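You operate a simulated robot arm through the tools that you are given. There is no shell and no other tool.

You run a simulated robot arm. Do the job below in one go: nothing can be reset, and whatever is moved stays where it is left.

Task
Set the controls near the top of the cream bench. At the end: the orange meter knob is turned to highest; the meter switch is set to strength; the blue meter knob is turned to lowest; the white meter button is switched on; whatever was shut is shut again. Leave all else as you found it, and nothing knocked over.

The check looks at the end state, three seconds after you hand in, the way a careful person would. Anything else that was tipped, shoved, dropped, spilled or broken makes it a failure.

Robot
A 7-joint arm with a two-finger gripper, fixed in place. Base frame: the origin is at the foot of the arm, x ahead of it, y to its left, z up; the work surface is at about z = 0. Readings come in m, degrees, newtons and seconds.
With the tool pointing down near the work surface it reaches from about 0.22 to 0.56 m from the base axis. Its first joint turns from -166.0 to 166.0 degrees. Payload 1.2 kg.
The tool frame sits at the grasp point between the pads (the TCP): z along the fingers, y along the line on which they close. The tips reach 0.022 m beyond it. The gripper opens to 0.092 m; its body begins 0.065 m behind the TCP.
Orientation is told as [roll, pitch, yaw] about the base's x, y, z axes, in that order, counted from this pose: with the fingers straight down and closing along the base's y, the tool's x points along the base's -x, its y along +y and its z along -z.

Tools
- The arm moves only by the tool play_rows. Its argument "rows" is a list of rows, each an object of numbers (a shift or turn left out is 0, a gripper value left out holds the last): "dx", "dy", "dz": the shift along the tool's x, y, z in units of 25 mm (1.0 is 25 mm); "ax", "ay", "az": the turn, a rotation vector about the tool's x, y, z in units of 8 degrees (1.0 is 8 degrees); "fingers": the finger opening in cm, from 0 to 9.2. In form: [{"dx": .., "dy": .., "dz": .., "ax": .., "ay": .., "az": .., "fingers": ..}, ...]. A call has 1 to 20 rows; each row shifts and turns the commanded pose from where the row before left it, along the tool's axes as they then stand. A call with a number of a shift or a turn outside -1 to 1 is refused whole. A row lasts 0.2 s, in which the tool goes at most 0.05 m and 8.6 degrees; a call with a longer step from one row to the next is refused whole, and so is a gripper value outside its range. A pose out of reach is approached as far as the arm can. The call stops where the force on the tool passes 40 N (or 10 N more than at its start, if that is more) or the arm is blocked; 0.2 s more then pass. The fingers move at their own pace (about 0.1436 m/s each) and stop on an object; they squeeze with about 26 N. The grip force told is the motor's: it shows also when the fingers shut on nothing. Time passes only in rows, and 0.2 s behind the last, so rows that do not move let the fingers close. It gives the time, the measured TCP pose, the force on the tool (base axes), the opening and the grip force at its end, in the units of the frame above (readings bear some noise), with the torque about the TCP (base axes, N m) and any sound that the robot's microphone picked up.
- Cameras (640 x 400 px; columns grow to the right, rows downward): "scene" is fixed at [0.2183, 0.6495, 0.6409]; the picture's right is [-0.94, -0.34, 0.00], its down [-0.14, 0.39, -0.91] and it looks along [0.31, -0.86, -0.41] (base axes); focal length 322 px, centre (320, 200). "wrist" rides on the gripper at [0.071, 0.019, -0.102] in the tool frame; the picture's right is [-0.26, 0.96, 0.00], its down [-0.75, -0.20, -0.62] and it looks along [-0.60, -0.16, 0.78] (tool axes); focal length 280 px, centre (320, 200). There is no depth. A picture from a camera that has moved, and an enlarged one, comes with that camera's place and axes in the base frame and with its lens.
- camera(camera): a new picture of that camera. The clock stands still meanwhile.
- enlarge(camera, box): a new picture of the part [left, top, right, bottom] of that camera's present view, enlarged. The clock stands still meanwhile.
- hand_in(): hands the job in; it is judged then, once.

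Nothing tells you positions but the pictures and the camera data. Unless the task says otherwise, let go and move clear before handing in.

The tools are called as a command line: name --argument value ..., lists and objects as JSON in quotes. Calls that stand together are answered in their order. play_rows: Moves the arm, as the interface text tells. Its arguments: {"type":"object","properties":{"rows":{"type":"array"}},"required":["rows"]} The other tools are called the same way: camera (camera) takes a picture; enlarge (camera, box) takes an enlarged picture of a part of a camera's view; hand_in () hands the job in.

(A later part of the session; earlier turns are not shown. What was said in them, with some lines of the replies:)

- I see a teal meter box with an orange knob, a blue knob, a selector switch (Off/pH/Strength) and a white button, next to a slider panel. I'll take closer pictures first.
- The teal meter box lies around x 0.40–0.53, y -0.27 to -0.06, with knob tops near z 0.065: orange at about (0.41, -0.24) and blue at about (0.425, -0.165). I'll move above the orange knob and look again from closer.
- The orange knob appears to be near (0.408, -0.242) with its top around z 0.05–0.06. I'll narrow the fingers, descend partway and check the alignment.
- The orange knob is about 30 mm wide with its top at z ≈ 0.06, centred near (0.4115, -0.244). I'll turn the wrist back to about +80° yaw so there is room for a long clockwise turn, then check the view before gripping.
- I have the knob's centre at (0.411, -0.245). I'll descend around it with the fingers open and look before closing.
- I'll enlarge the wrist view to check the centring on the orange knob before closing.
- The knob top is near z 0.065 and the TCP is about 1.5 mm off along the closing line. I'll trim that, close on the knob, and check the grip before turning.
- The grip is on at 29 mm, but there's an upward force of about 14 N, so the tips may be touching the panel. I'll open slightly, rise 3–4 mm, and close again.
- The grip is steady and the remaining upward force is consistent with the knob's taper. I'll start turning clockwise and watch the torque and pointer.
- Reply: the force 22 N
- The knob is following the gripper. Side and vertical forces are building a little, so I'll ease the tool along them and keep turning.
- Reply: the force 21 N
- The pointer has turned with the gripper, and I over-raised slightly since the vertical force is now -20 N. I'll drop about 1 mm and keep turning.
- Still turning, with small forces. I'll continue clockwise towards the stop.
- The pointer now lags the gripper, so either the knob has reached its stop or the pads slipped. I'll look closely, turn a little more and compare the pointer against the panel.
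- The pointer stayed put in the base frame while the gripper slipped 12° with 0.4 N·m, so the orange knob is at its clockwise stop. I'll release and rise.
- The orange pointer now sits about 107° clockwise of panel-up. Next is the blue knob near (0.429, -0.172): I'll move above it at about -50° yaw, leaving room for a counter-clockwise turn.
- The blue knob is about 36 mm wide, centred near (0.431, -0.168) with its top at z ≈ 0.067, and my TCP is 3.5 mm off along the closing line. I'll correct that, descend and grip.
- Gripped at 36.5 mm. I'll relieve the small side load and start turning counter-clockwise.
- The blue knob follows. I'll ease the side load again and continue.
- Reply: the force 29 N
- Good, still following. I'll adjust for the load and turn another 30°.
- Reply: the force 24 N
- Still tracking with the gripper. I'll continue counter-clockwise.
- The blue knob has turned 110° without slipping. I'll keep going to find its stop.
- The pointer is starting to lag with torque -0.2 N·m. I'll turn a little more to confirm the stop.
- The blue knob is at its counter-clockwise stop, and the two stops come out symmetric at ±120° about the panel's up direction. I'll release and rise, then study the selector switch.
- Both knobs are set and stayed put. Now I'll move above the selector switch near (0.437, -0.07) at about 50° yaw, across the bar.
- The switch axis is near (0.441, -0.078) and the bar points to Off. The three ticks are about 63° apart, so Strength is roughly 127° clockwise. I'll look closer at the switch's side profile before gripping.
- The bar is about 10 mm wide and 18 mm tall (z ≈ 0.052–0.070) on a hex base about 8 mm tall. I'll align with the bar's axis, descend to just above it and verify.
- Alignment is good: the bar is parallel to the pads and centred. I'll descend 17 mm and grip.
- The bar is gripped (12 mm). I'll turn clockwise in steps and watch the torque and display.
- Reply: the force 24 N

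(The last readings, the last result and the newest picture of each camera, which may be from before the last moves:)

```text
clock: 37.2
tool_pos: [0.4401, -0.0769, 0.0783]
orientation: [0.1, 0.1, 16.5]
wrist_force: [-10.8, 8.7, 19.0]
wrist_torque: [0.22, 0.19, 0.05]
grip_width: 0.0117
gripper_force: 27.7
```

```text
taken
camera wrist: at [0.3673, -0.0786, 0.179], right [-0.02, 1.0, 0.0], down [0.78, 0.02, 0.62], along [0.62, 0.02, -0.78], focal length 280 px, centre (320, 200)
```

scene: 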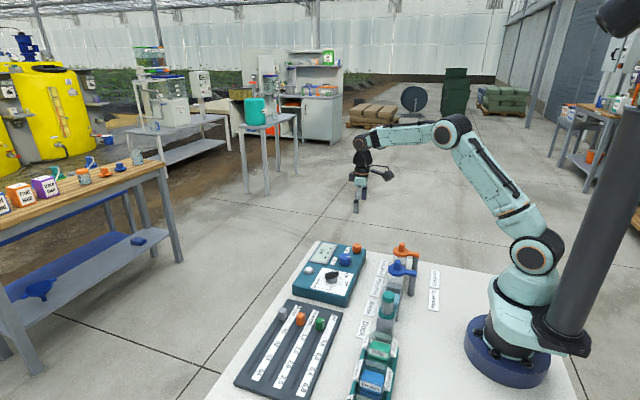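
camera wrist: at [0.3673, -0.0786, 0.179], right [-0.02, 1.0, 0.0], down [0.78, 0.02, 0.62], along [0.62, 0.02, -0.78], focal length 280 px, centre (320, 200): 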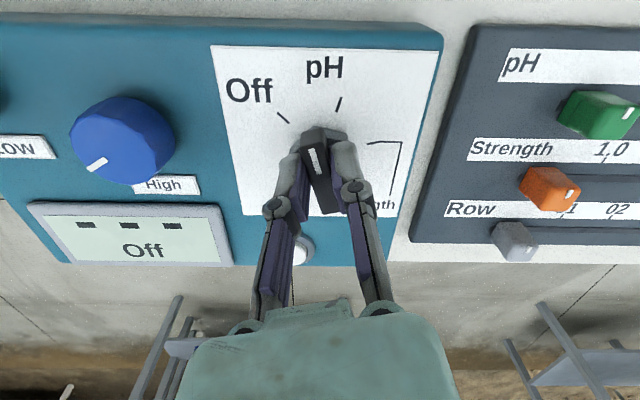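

It turns with the gripper; the display still says Off as the pointer is between positions. I'll continue.

play_rows --rows '[{"dx": 0.015, "dy": 0.02, "dz": -0.025}, {"az": 0.75}, {"az": 0.75}, {"az": 0.75}, {"az": 0.75}, {"az": 0.75}]'

camera --camera "wrist"

```text
clock: 38.6
tool_pos: [0.441, -0.0749, 0.0788]
orientation: [0.4, 0.2, -13.3]
wrist_force: [-10.1, 29.5, -1.2]
wrist_torque: [0.5, 0.0, 0.11]
grip_width: 0.0119
gripper_force: 27.8
```

```text
taken
camera wrist: at [0.3761, -0.0401, 0.1792], right [0.48, 0.88, 0.01], down [0.69, -0.38, 0.62], along [0.55, -0.29, -0.78], focal length 280 px, centre (320, 200)
```

wrist: 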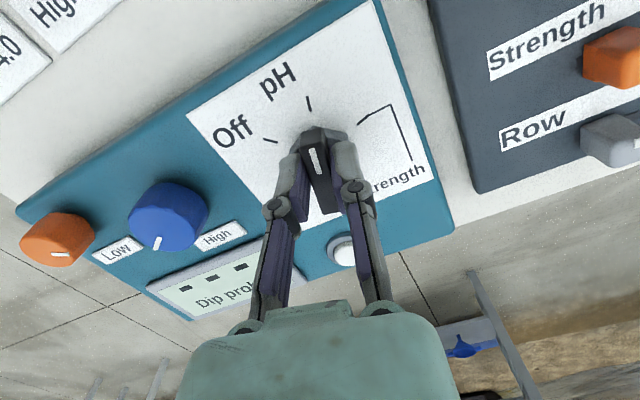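

The display now reads "Dip probe…", so it has reached the pH position. Side force is up to 30 N, so I'll shift to relieve it before continuing.

play_rows --rows '[{"dx": 0.035, "dy": 0.05}, {}]'

enlarge --camera "wrist" --box '[120, 60, 440, 320]'

```text
clock: 39.2
tool_pos: [0.4403, -0.0739, 0.079]
orientation: [0.4, 0.0, -13.3]
wrist_force: [1.9, 24.4, -18.1]
wrist_torque: [0.49, 0.21, 0.09]
grip_width: 0.0121
gripper_force: 27.9
```

```text
1.54 times, centred on (280, 190) of wrist
camera zoom: at [0.3759, -0.0398, 0.179], right [0.48, 0.88, 0.01], down [0.69, -0.38, 0.62], along [0.55, -0.29, -0.78], focal length 431 px, centre (382, 215)
```

zoom: 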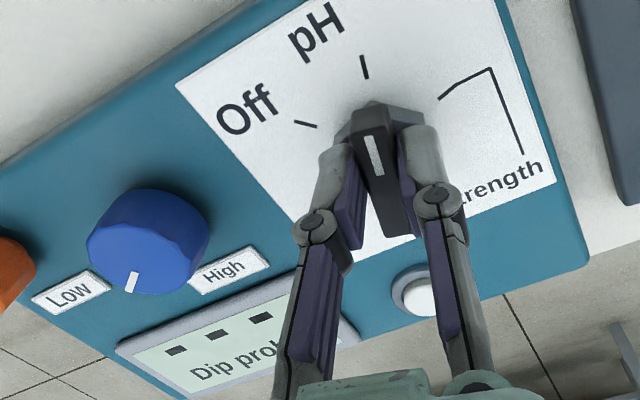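

I'll release here and re-centre on the bar before doing the second half of the turn.

play_rows --rows '[{"fingers": 3.5}, {}, {}]'

enlarge --camera "wrist" --box '[200, 60, 440, 210]'

enlarge --camera "wrist" --box '[240, 100, 400, 200]'

```text
clock: 40.0
tool_pos: [0.441, -0.0768, 0.0786]
orientation: [-0.1, 0.0, -13.6]
wrist_force: [0.7, 0.0, -0.1]
wrist_torque: [0.02, 0.0, -0.04]
grip_width: 0.0348
gripper_force: 0.1
```

```text
2.67 times, centred on (320, 135) of wrist
camera zoom: at [0.3758, -0.0415, 0.1796], right [0.48, 0.88, 0.0], down [0.68, -0.38, 0.63], along [0.55, -0.3, -0.78], focal length 748 px, centre (320, 373)
```

zoom: 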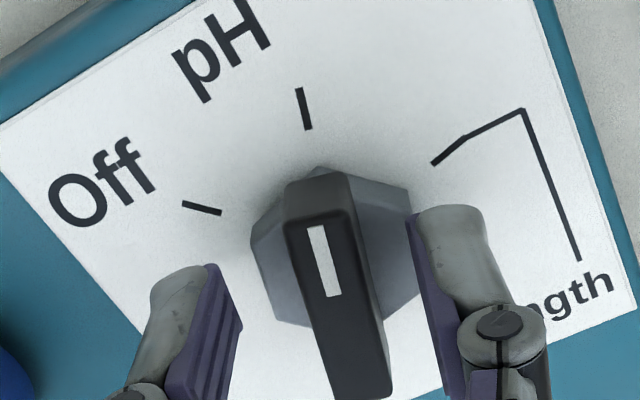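

```text
4.00 times, centred on (320, 150) of wrist
camera zoom: at [0.3758, -0.0415, 0.1796], right [0.48, 0.88, 0.0], down [0.68, -0.38, 0.63], along [0.55, -0.3, -0.78], focal length 1122 px, centre (320, 400)
```

zoom: 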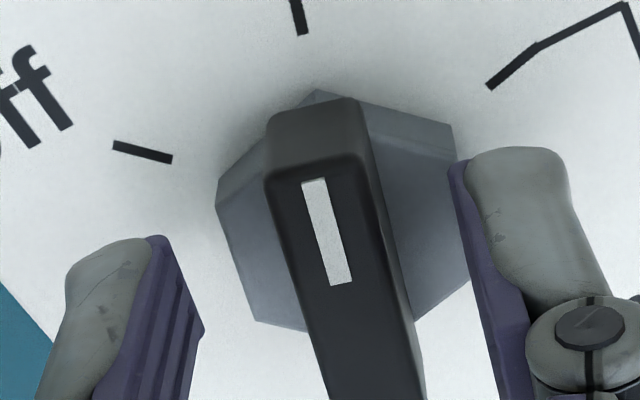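

The axis is about 3.5 mm toward +y from the TCP. I'll shift, regrip, and turn the second half.

play_rows --rows '[{"dx": -0.06, "dy": 0.14}, {}, {"fingers": 0.3}, {}, {}, {}]'

play_rows --rows '[{"az": 0.75}, {"az": 0.75}, {"az": 0.75}, {"az": 0.75}]'

camera --camera "wrist"

```text
clock: 41.4
tool_pos: [0.4418, -0.0746, 0.0792]
orientation: [-0.2, 0.0, -13.7]
wrist_force: [-2.6, -11.0, 8.0]
wrist_torque: [-0.11, 0.45, -0.05]
grip_width: 0.0119
gripper_force: 27.9
```

```text
clock: 42.4
tool_pos: [0.4427, -0.0738, 0.0793]
orientation: [0.1, -0.1, -37.7]
wrist_force: [6.4, -12.6, 2.5]
wrist_torque: [-0.02, 0.16, -0.01]
grip_width: 0.0122
gripper_force: 27.8
```

```text
taken
camera wrist: at [0.3983, -0.0148, 0.1796], right [0.8, 0.6, 0.0], down [0.47, -0.62, 0.63], along [0.38, -0.5, -0.78], focal length 280 px, centre (320, 200)
```

wrist: 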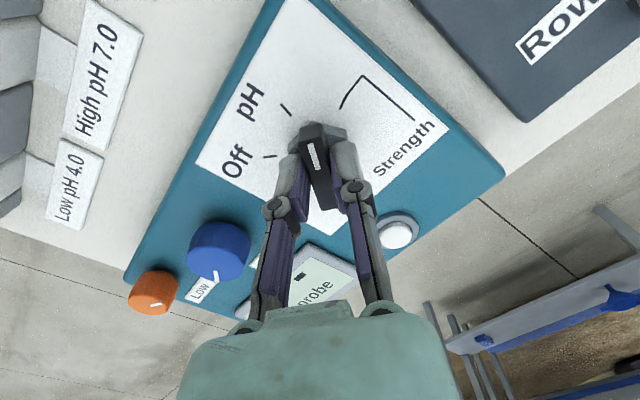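

Forces are moderate and it's past pH. I'll continue toward Strength.

play_rows --rows '[{"dy": -0.01, "dx": -0.02}, {"az": 0.75}, {"az": 0.75}, {"az": 0.75}, {"az": 0.75}]'

camera --camera "wrist"

```text
clock: 43.6
tool_pos: [0.4433, -0.073, 0.0785]
orientation: [0.2, 0.0, -61.5]
wrist_force: [16.9, 2.2, -3.7]
wrist_torque: [-0.41, -0.62, 0.06]
grip_width: 0.012
gripper_force: 28.1
```

```text
taken
camera wrist: at [0.4264, -0.0015, 0.1798], right [0.97, 0.23, 0.0], down [0.18, -0.76, 0.62], along [0.15, -0.61, -0.78], focal length 280 px, centre (320, 200)
```

wrist: 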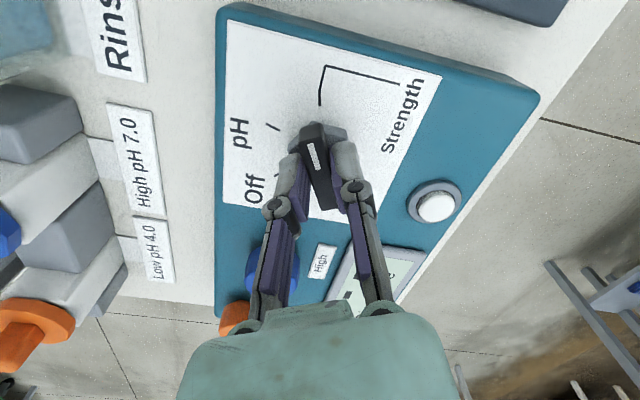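

The pointer is about 15–18° short of the Strength tick. I'll relieve the side load and finish the turn.

play_rows --rows '[{"dy": 0.03}, {"az": 0.7}, {"az": 0.7}, {"az": 0.5}, {}]'

camera --camera "wrist"

enlarge --camera "wrist" --box '[240, 50, 400, 200]'

```text
clock: 44.8
tool_pos: [0.4443, -0.0707, 0.0793]
orientation: [0.2, 0.0, -76.7]
wrist_force: [23.7, 8.9, -3.7]
wrist_torque: [0.24, -0.48, 0.47]
grip_width: 0.0122
gripper_force: 28.1
```

```text
taken
camera wrist: at [0.4463, 0.0008, 0.1799], right [1.0, -0.03, 0.0], down [-0.03, -0.78, 0.62], along [-0.02, -0.62, -0.78], focal length 280 px, centre (320, 200)
```

wrist: 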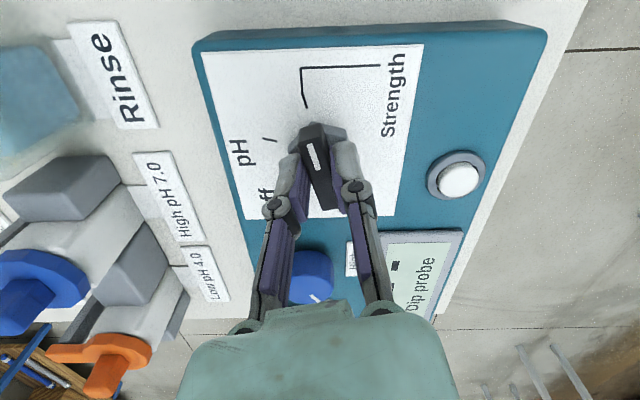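

```text
2.67 times, centred on (320, 125) of wrist
camera zoom: at [0.4463, 0.0008, 0.1799], right [1.0, -0.03, 0.0], down [-0.03, -0.78, 0.62], along [-0.02, -0.62, -0.78], focal length 748 px, centre (320, 400)
```

zoom: 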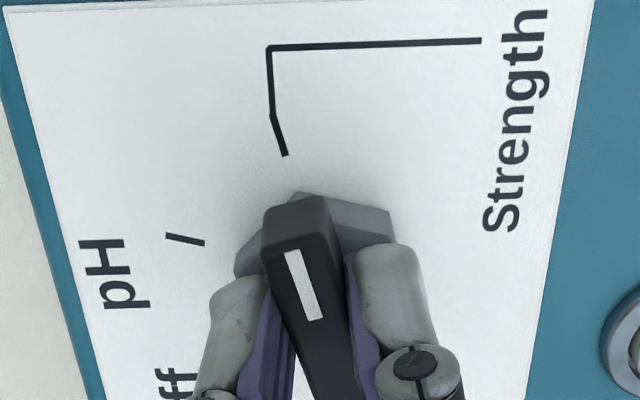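

The pointer lines up with the Strength tick and torque has risen to 0.47 N·m, which suggests an end stop. I'll release, rise and inspect.

play_rows --rows '[{"fingers": 4.0}, {}, {"dz": -0.4}, {"dz": -0.8}, {"dz": -0.8}, {"dz": -0.8}, {}]'

camera --camera "wrist"

enlarge --camera "scene" --box '[290, 230, 386, 290]'

```text
clock: 46.4
tool_pos: [0.4438, -0.0723, 0.1505]
orientation: [0.0, -0.1, -76.7]
wrist_force: [-0.5, 0.0, 0.7]
wrist_torque: [0.01, 0.02, 0.0]
grip_width: 0.0398
gripper_force: 0.0
```

```text
taken
camera wrist: at [0.4462, 0.0, 0.2501], right [1.0, -0.03, 0.0], down [-0.03, -0.78, 0.63], along [-0.02, -0.62, -0.78], focal length 280 px, centre (320, 200)
```

wrist: 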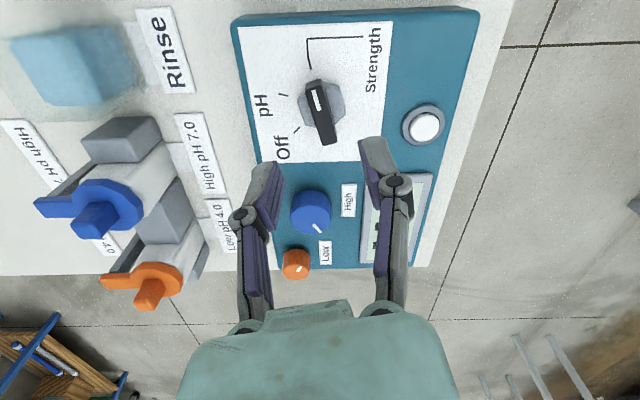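

```text
6.67 times, centred on (338, 260) of scene
camera zoom: at [0.2183, 0.6495, 0.6409], right [-0.94, -0.34, 0.0], down [-0.14, 0.39, -0.91], along [0.31, -0.86, -0.41], focal length 2143 px, centre (200, -200)
```

zoom: 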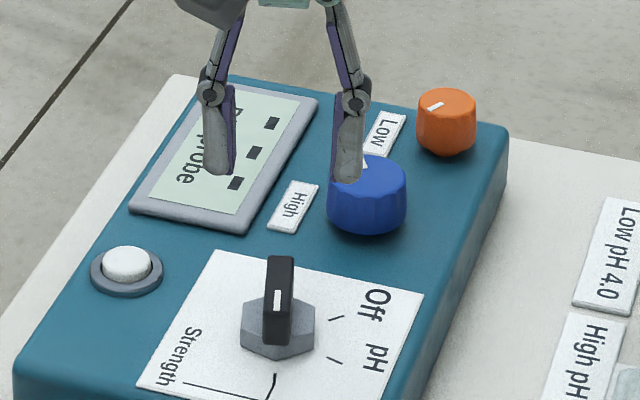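

enlarge --camera "wrist" --box '[240, 20, 400, 160]'

```text
2.86 times, centred on (320, 90) of wrist
camera zoom: at [0.4462, 0.0, 0.2501], right [1.0, -0.03, 0.0], down [-0.03, -0.78, 0.63], along [-0.02, -0.62, -0.78], focal length 801 px, centre (320, 514)
```

zoom: 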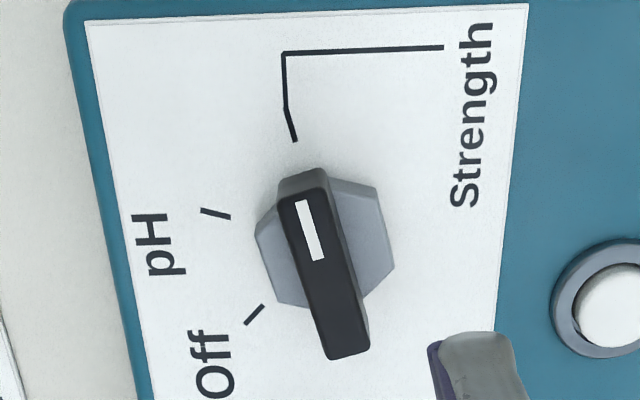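

The pointer is lined up with the Strength tick to within about a degree, and the meter shows "Dip probe". Next is the white button near (0.521, -0.089): I'll close the fingers, straighten the wrist and hover above it.

play_rows --rows '[{"az": -0.96, "fingers": 0}, {"az": -0.96}, {"az": -0.96}, {"az": -0.96}, {"az": -0.96}, {"az": -0.96}, {"az": -0.96}, {"az": -0.96}, {"az": -0.96}, {"az": -0.96}, {"dx": -0.772, "dy": -0.167, "dz": 0.2}, {"dx": -0.772, "dy": -0.167, "dz": 0.2}, {"dx": -0.772, "dy": -0.167, "dz": 0.2}, {"dx": -0.772, "dy": -0.167, "dz": 0.2}, {}]'

camera --camera "wrist"

enlarge --camera "wrist" --box '[240, 60, 400, 160]'

enlarge --camera "scene" --box '[290, 220, 386, 280]'

```text
clock: 49.6
tool_pos: [0.5213, -0.0909, 0.1283]
orientation: [0.1, 0.0, 0.0]
wrist_force: [0.2, 0.3, 1.1]
wrist_torque: [0.02, 0.0, -0.03]
grip_width: 0.0
gripper_force: 26.2
```

```text
taken
camera wrist: at [0.4499, -0.0712, 0.2292], right [0.26, 0.97, 0.0], down [0.75, -0.2, 0.62], along [0.6, -0.16, -0.78], focal length 280 px, centre (320, 200)
```

wrist: 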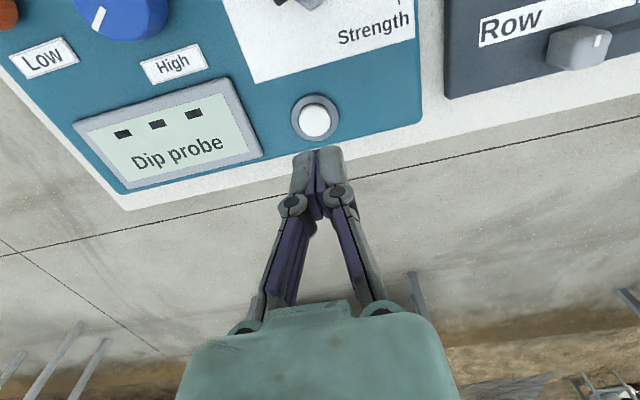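

```text
4.00 times, centred on (320, 110) of wrist
camera zoom: at [0.4499, -0.0712, 0.2292], right [0.26, 0.97, 0.0], down [0.75, -0.2, 0.62], along [0.6, -0.16, -0.78], focal length 1122 px, centre (320, 560)
```

zoom: 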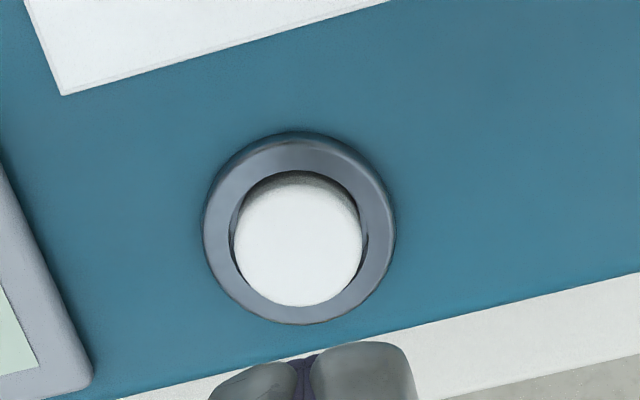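

```text
6.67 times, centred on (338, 250) of scene
camera zoom: at [0.2183, 0.6495, 0.6409], right [-0.94, -0.34, 0.0], down [-0.14, 0.39, -0.91], along [0.31, -0.86, -0.41], focal length 2143 px, centre (200, -133)
```

zoom: 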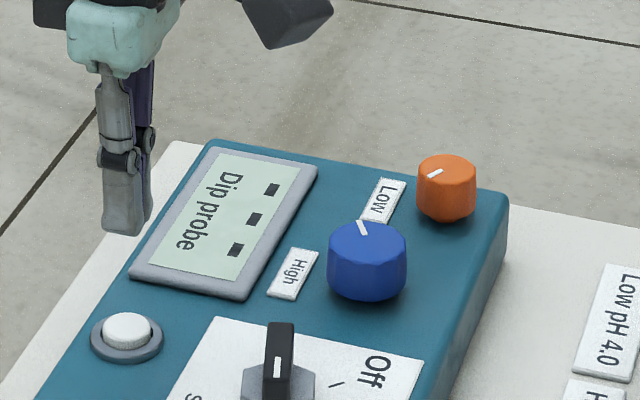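

The button cap (about 21 mm wide, top near z 0.055) is about 2–3 mm toward -y of the TCP. I'll shift over it, come down to just above and then press slowly.

play_rows --rows '[{"dy": -0.09}, {"dz": 0.6}, {"dz": 0.6}, {"dz": 0.5}, {}]'

camera --camera "wrist"

enlarge --camera "scene" --box '[290, 220, 386, 280]'

```text
clock: 50.8
tool_pos: [0.5203, -0.0919, 0.0852]
orientation: [0.1, 0.0, 0.0]
wrist_force: [-0.1, 0.9, 0.1]
wrist_torque: [0.01, 0.01, 0.03]
grip_width: 0.0
gripper_force: 25.6
```

```text
taken
camera wrist: at [0.4499, -0.0731, 0.1864], right [0.26, 0.97, 0.0], down [0.75, -0.2, 0.63], along [0.6, -0.16, -0.78], focal length 280 px, centre (320, 200)
```

wrist: 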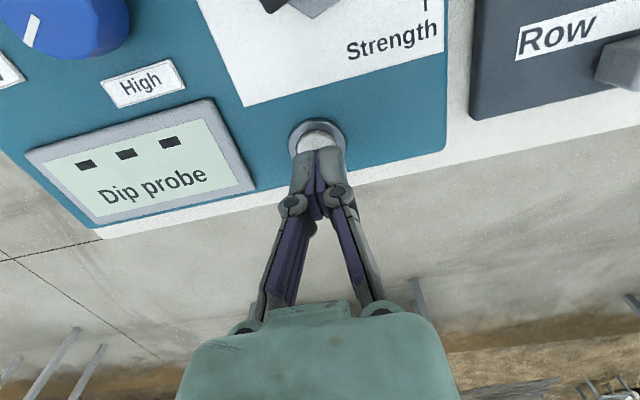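

```text
6.67 times, centred on (338, 250) of scene
camera zoom: at [0.2183, 0.6495, 0.6409], right [-0.94, -0.34, 0.0], down [-0.14, 0.39, -0.91], along [0.31, -0.86, -0.41], focal length 2143 px, centre (200, -133)
```

zoom: 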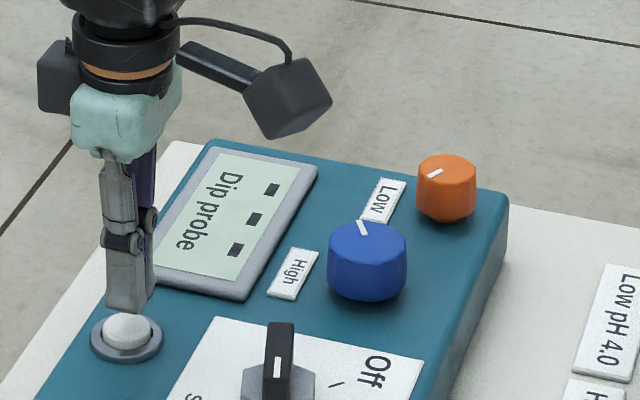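

The fingertips are just above the cap. I'll press in small steps and watch the force.

play_rows --rows '[{"dz": 0.06}, {"dz": 0.06}, {"dz": 0.06}, {"dz": 0.06}, {"dz": 0.06}]'

```text
clock: 52.0
tool_pos: [0.5205, -0.0928, 0.0775]
orientation: [0.0, 0.0, 0.0]
wrist_force: [0.2, -0.5, -0.3]
wrist_torque: [0.01, -0.01, 0.0]
grip_width: 0.0001
gripper_force: 26.0
```

No contact yet at TCP z 0.0775 (tips at about 0.0555). I'll continue down in small steps.

play_rows --rows '[{"dz": 0.05}, {"dz": 0.05}, {"dz": 0.05}]'

enlarge --camera "scene" --box '[290, 240, 338, 270]'

```text
clock: 52.8
tool_pos: [0.5211, -0.0929, 0.0755]
orientation: [0.1, -0.1, 0.0]
wrist_force: [-0.3, 0.5, -0.3]
wrist_torque: [-0.01, 0.02, 0.0]
grip_width: 0.0
gripper_force: 26.1
```

```text
13.33 times, centred on (314, 255) of scene
camera zoom: at [0.2183, 0.6495, 0.6409], right [-0.94, -0.34, 0.0], down [-0.14, 0.39, -0.91], along [0.31, -0.86, -0.41], focal length 4286 px, centre (400, -533)
```

zoom: 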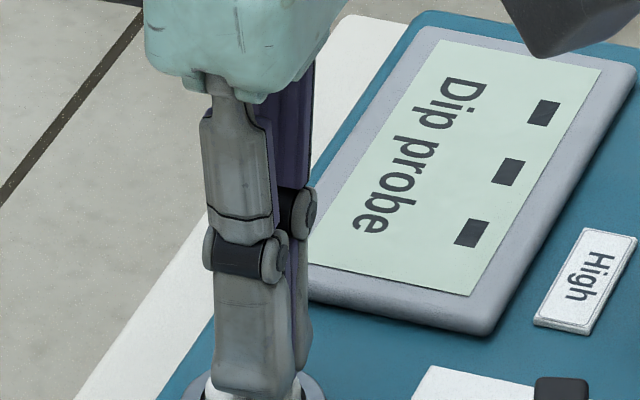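

Still no force, so I'll look at the tip and button area more closely.

enlarge --camera "scene" --box '[290, 253, 338, 283]'

enlarge --camera "wrist" --box '[260, 100, 380, 190]'

```text
13.33 times, centred on (314, 268) of scene
camera zoom: at [0.2183, 0.6495, 0.6409], right [-0.94, -0.34, 0.0], down [-0.14, 0.39, -0.91], along [0.31, -0.86, -0.41], focal length 4286 px, centre (400, -707)
```

zoom: 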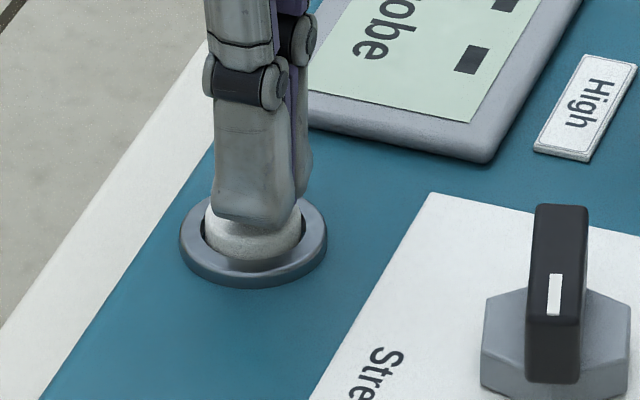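

```text
4.44 times, centred on (320, 145) of wrist
camera zoom: at [0.4497, -0.0733, 0.1758], right [0.26, 0.97, 0.0], down [0.75, -0.2, 0.63], along [0.6, -0.16, -0.78], focal length 1246 px, centre (320, 444)
```

zoom: 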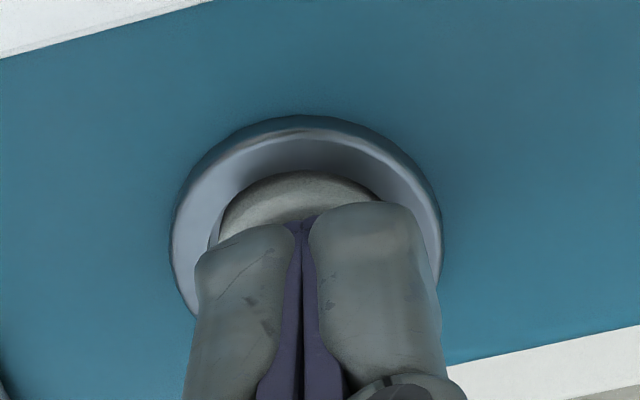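

The tips are right over the cap and about to touch. I'll continue downward in roughly 1 mm steps.

play_rows --rows '[{"dz": 0.04}, {"dz": 0.04}, {}]'

```text
clock: 53.6
tool_pos: [0.5207, -0.0924, 0.0739]
orientation: [0.0, 0.1, 0.0]
wrist_force: [0.2, 0.8, 0.0]
wrist_torque: [0.0, 0.01, 0.02]
grip_width: 0.0003
gripper_force: 26.4
```

Still no contact force at TCP z 0.074. I'll continue.

play_rows --rows '[{"dz": 0.04}, {"dz": 0.04}, {}]'

enlarge --camera "scene" --box '[290, 253, 338, 283]'

```text
clock: 54.4
tool_pos: [0.5213, -0.092, 0.0703]
orientation: [0.0, 0.0, 0.0]
wrist_force: [-1.0, 0.6, -0.1]
wrist_torque: [0.02, 0.02, 0.03]
grip_width: 0.0
gripper_force: 26.2
```

```text
13.33 times, centred on (314, 268) of scene
camera zoom: at [0.2183, 0.6495, 0.6409], right [-0.94, -0.34, 0.0], down [-0.14, 0.39, -0.91], along [0.31, -0.86, -0.41], focal length 4286 px, centre (400, -707)
```

zoom: 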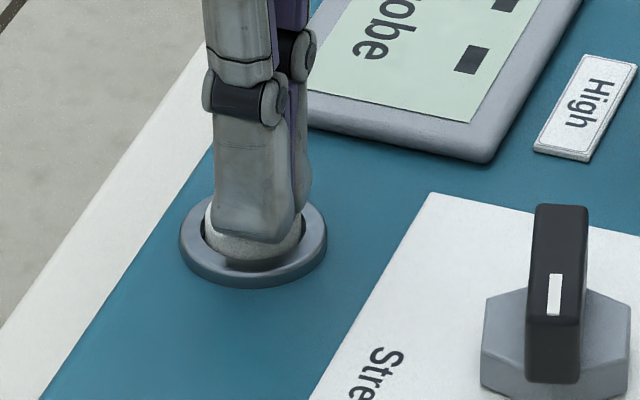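

Tips are near z 0.048 with no force registered yet. I'll keep stepping down about 1 mm at a time.

play_rows --rows '[{"dz": 0.04}, {}]'

play_rows --rows '[{"dz": 0.04}, {}]'

enlarge --camera "scene" --box '[290, 253, 338, 283]'

enlarge --camera "wrist" --box '[260, 100, 380, 190]'

```text
clock: 55.0
tool_pos: [0.5206, -0.0928, 0.0718]
orientation: [0.0, -0.1, 0.0]
wrist_force: [-0.5, 0.0, -0.6]
wrist_torque: [0.01, -0.01, 0.02]
grip_width: 0.0
gripper_force: 26.4
```

```text
clock: 55.6
tool_pos: [0.521, -0.0934, 0.0699]
orientation: [0.0, 0.0, -0.1]
wrist_force: [-0.6, 0.2, 0.9]
wrist_torque: [0.0, -0.02, -0.01]
grip_width: 0.006
gripper_force: 27.3
```

```text
13.33 times, centred on (314, 268) of scene
camera zoom: at [0.2183, 0.6495, 0.6409], right [-0.94, -0.34, 0.0], down [-0.14, 0.39, -0.91], along [0.31, -0.86, -0.41], focal length 4286 px, centre (400, -707)
```

zoom: 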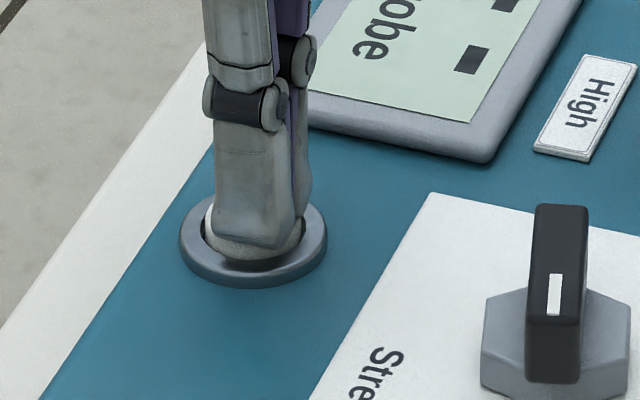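

```text
4.44 times, centred on (320, 145) of wrist
camera zoom: at [0.4498, -0.0734, 0.1701], right [0.26, 0.97, 0.0], down [0.75, -0.2, 0.63], along [0.6, -0.16, -0.78], focal length 1246 px, centre (320, 444)
```

zoom: 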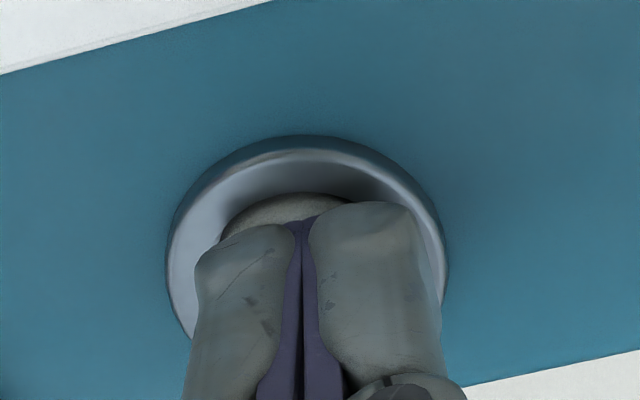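

The finger width reading jumped slightly and the force is still tiny. I'll take another small step and watch.

play_rows --rows '[{"dz": 0.03}, {}]'

enlarge --camera "wrist" --box '[260, 100, 380, 190]'

```text
clock: 56.2
tool_pos: [0.5208, -0.0923, 0.0688]
orientation: [-0.1, 0.0, -0.1]
wrist_force: [0.1, -0.4, 2.0]
wrist_torque: [0.01, 0.04, 0.01]
grip_width: 0.0061
gripper_force: 28.0
heard: click
```

```text
4.44 times, centred on (320, 145) of wrist
camera zoom: at [0.45, -0.0733, 0.169], right [0.26, 0.97, 0.0], down [0.75, -0.2, 0.63], along [0.6, -0.16, -0.78], focal length 1246 px, centre (320, 444)
```

zoom: 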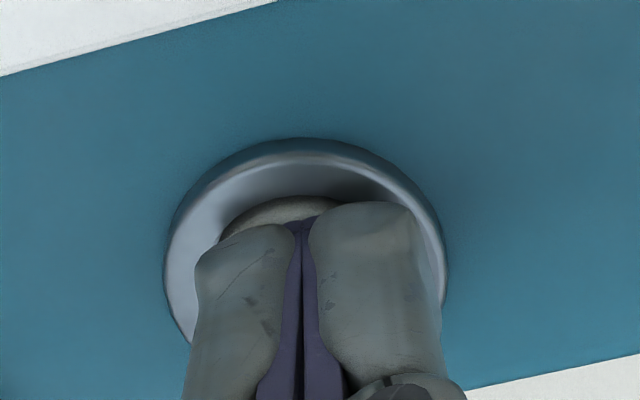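

I heard a click at about 2 N, so the button has toggled once. I'll lift straight off and look at it.

play_rows --rows '[{"dz": -0.4}, {"dz": -0.8}, {"dz": -0.8}, {}]'

camera --camera "wrist"

enlarge --camera "wrist" --box '[240, 60, 400, 160]'

enlarge --camera "scene" --box '[290, 230, 386, 290]'

```text
clock: 57.2
tool_pos: [0.52, -0.0932, 0.1194]
orientation: [0.0, 0.0, 0.0]
wrist_force: [-0.3, 0.0, -0.4]
wrist_torque: [-0.03, 0.0, 0.03]
grip_width: 0.0001
gripper_force: 28.0
```

```text
taken
camera wrist: at [0.4494, -0.0736, 0.2192], right [0.26, 0.97, 0.0], down [0.75, -0.2, 0.62], along [0.6, -0.16, -0.78], focal length 280 px, centre (320, 200)
```

wrist: 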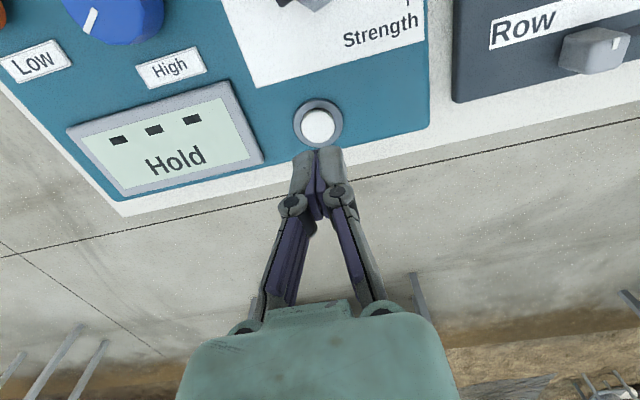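

```text
4.00 times, centred on (320, 110) of wrist
camera zoom: at [0.4494, -0.0736, 0.2192], right [0.26, 0.97, 0.0], down [0.75, -0.2, 0.62], along [0.6, -0.16, -0.78], focal length 1122 px, centre (320, 560)
```

zoom: 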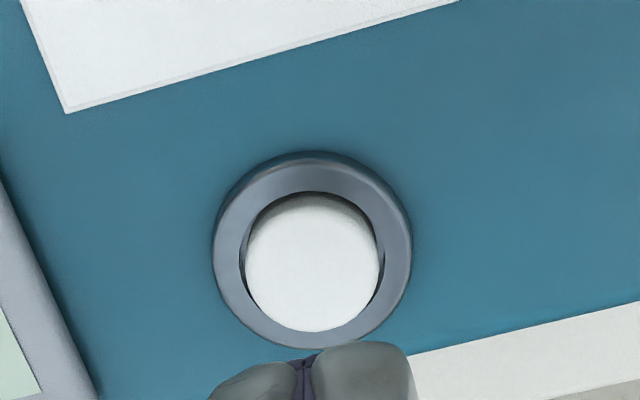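

```text
6.67 times, centred on (338, 260) of scene
camera zoom: at [0.2183, 0.6495, 0.6409], right [-0.94, -0.34, 0.0], down [-0.14, 0.39, -0.91], along [0.31, -0.86, -0.41], focal length 2143 px, centre (200, -200)
```

zoom: 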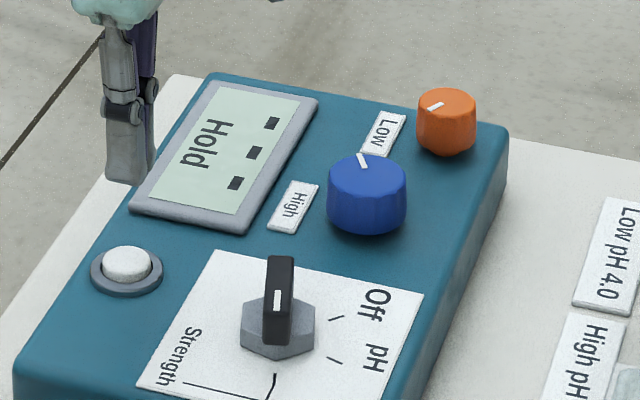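

The display now reads "Hold" and the cap has latched lower, so the button is on. I'll move up and back to clear the bench and verify everything from above.

play_rows --rows '[{"dz": -0.9}, {"dz": -0.9}, {"dz": -0.9}, {"dz": -0.9, "dx": 0.6}, {"dz": -0.9, "dx": 0.9}, {"dz": -0.9, "dx": 0.9}, {"dz": -0.9, "dx": 0.9}, {"dz": -0.9, "dx": 0.9}, {"dz": -0.9, "dx": 0.9}, {"dx": 0.9}, {"fingers": 9.2}, {}]'

camera --camera "wrist"

enlarge --camera "wrist" --box '[180, 40, 420, 200]'

camera --camera "scene"

enlarge --camera "scene" --box '[220, 220, 460, 400]'

```text
clock: 59.8
tool_pos: [0.3704, -0.0921, 0.3209]
orientation: [0.0, -0.1, 0.0]
wrist_force: [-0.1, -0.9, -0.2]
wrist_torque: [0.03, 0.01, -0.02]
grip_width: 0.0919
gripper_force: 0.0
```

```text
taken
camera wrist: at [0.2992, -0.0735, 0.4214], right [0.26, 0.97, 0.0], down [0.75, -0.2, 0.63], along [0.6, -0.16, -0.78], focal length 280 px, centre (320, 200)
```

wrist: 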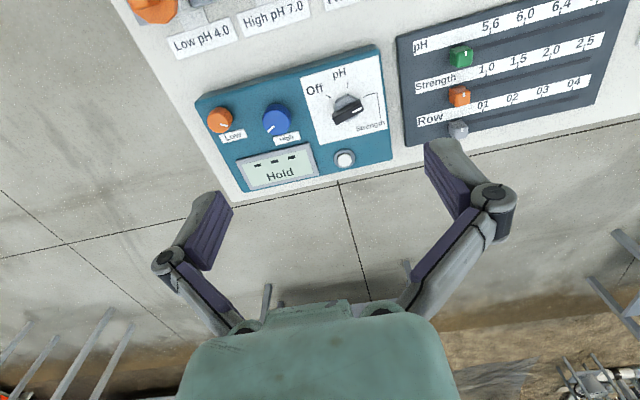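

```text
2.50 times, centred on (300, 120) of wrist
camera zoom: at [0.2992, -0.0735, 0.4214], right [0.26, 0.97, 0.0], down [0.75, -0.2, 0.63], along [0.6, -0.16, -0.78], focal length 701 px, centre (370, 400)
```

zoom: 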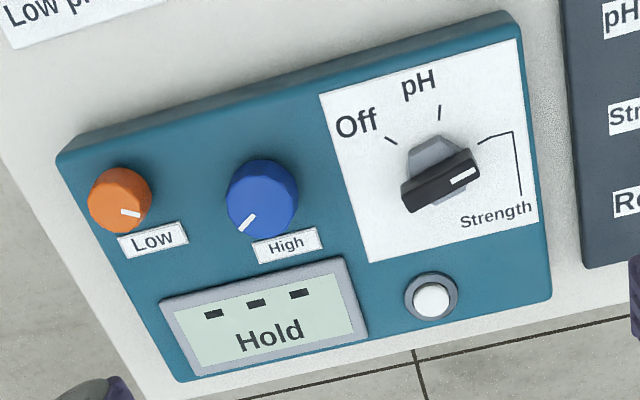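

```text
taken
```

scene: 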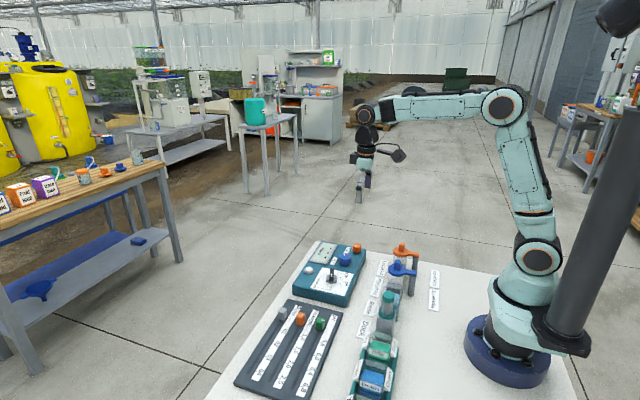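

```text
2.22 times, centred on (340, 310) of scene
camera zoom: at [0.2183, 0.6495, 0.6409], right [-0.94, -0.34, 0.0], down [-0.14, 0.39, -0.91], along [0.31, -0.86, -0.41], focal length 714 px, centre (276, -44)
```

zoom: 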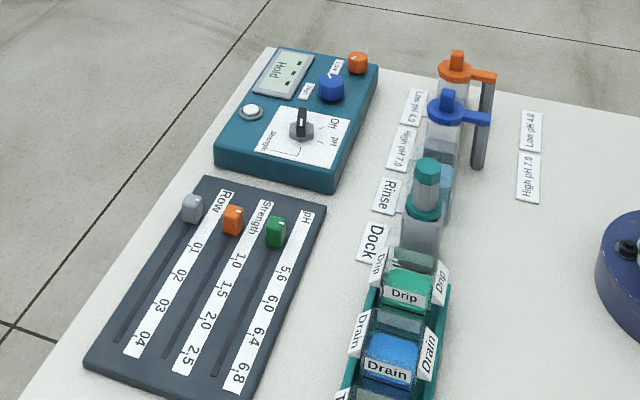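

From above, the orange knob is fully clockwise, the blue knob fully counter-clockwise, the switch points to Strength, and the display shows "Hold" with the button latched on. Everything else on the bench looks unchanged and the arm is clear, so I'm handing in.

hand_in

```text
The job is handed in.
```

The meter controls on the cream bench are set as asked, and I've handed the job in; I haven't seen the check's result.

- **Orange knob:** it is at its clockwise stop, which I took as highest. It would not turn any further.
- **Meter switch:** the pointer lines up with the Strength tick to within about a degree. The display reads the same ("Dip probe") in pH and Strength, so the pointer is the only confirmation.
- **Blue knob:** it is at its counter-clockwise stop, which I took as lowest.
- **White button:** it clicked once and stayed slightly lowered, and the display changed to "Hold".

Nothing had to be opened, so there was nothing to shut again. In the last pictures everything else on the bench looked unchanged, and the arm was clear of it with the gripper open.
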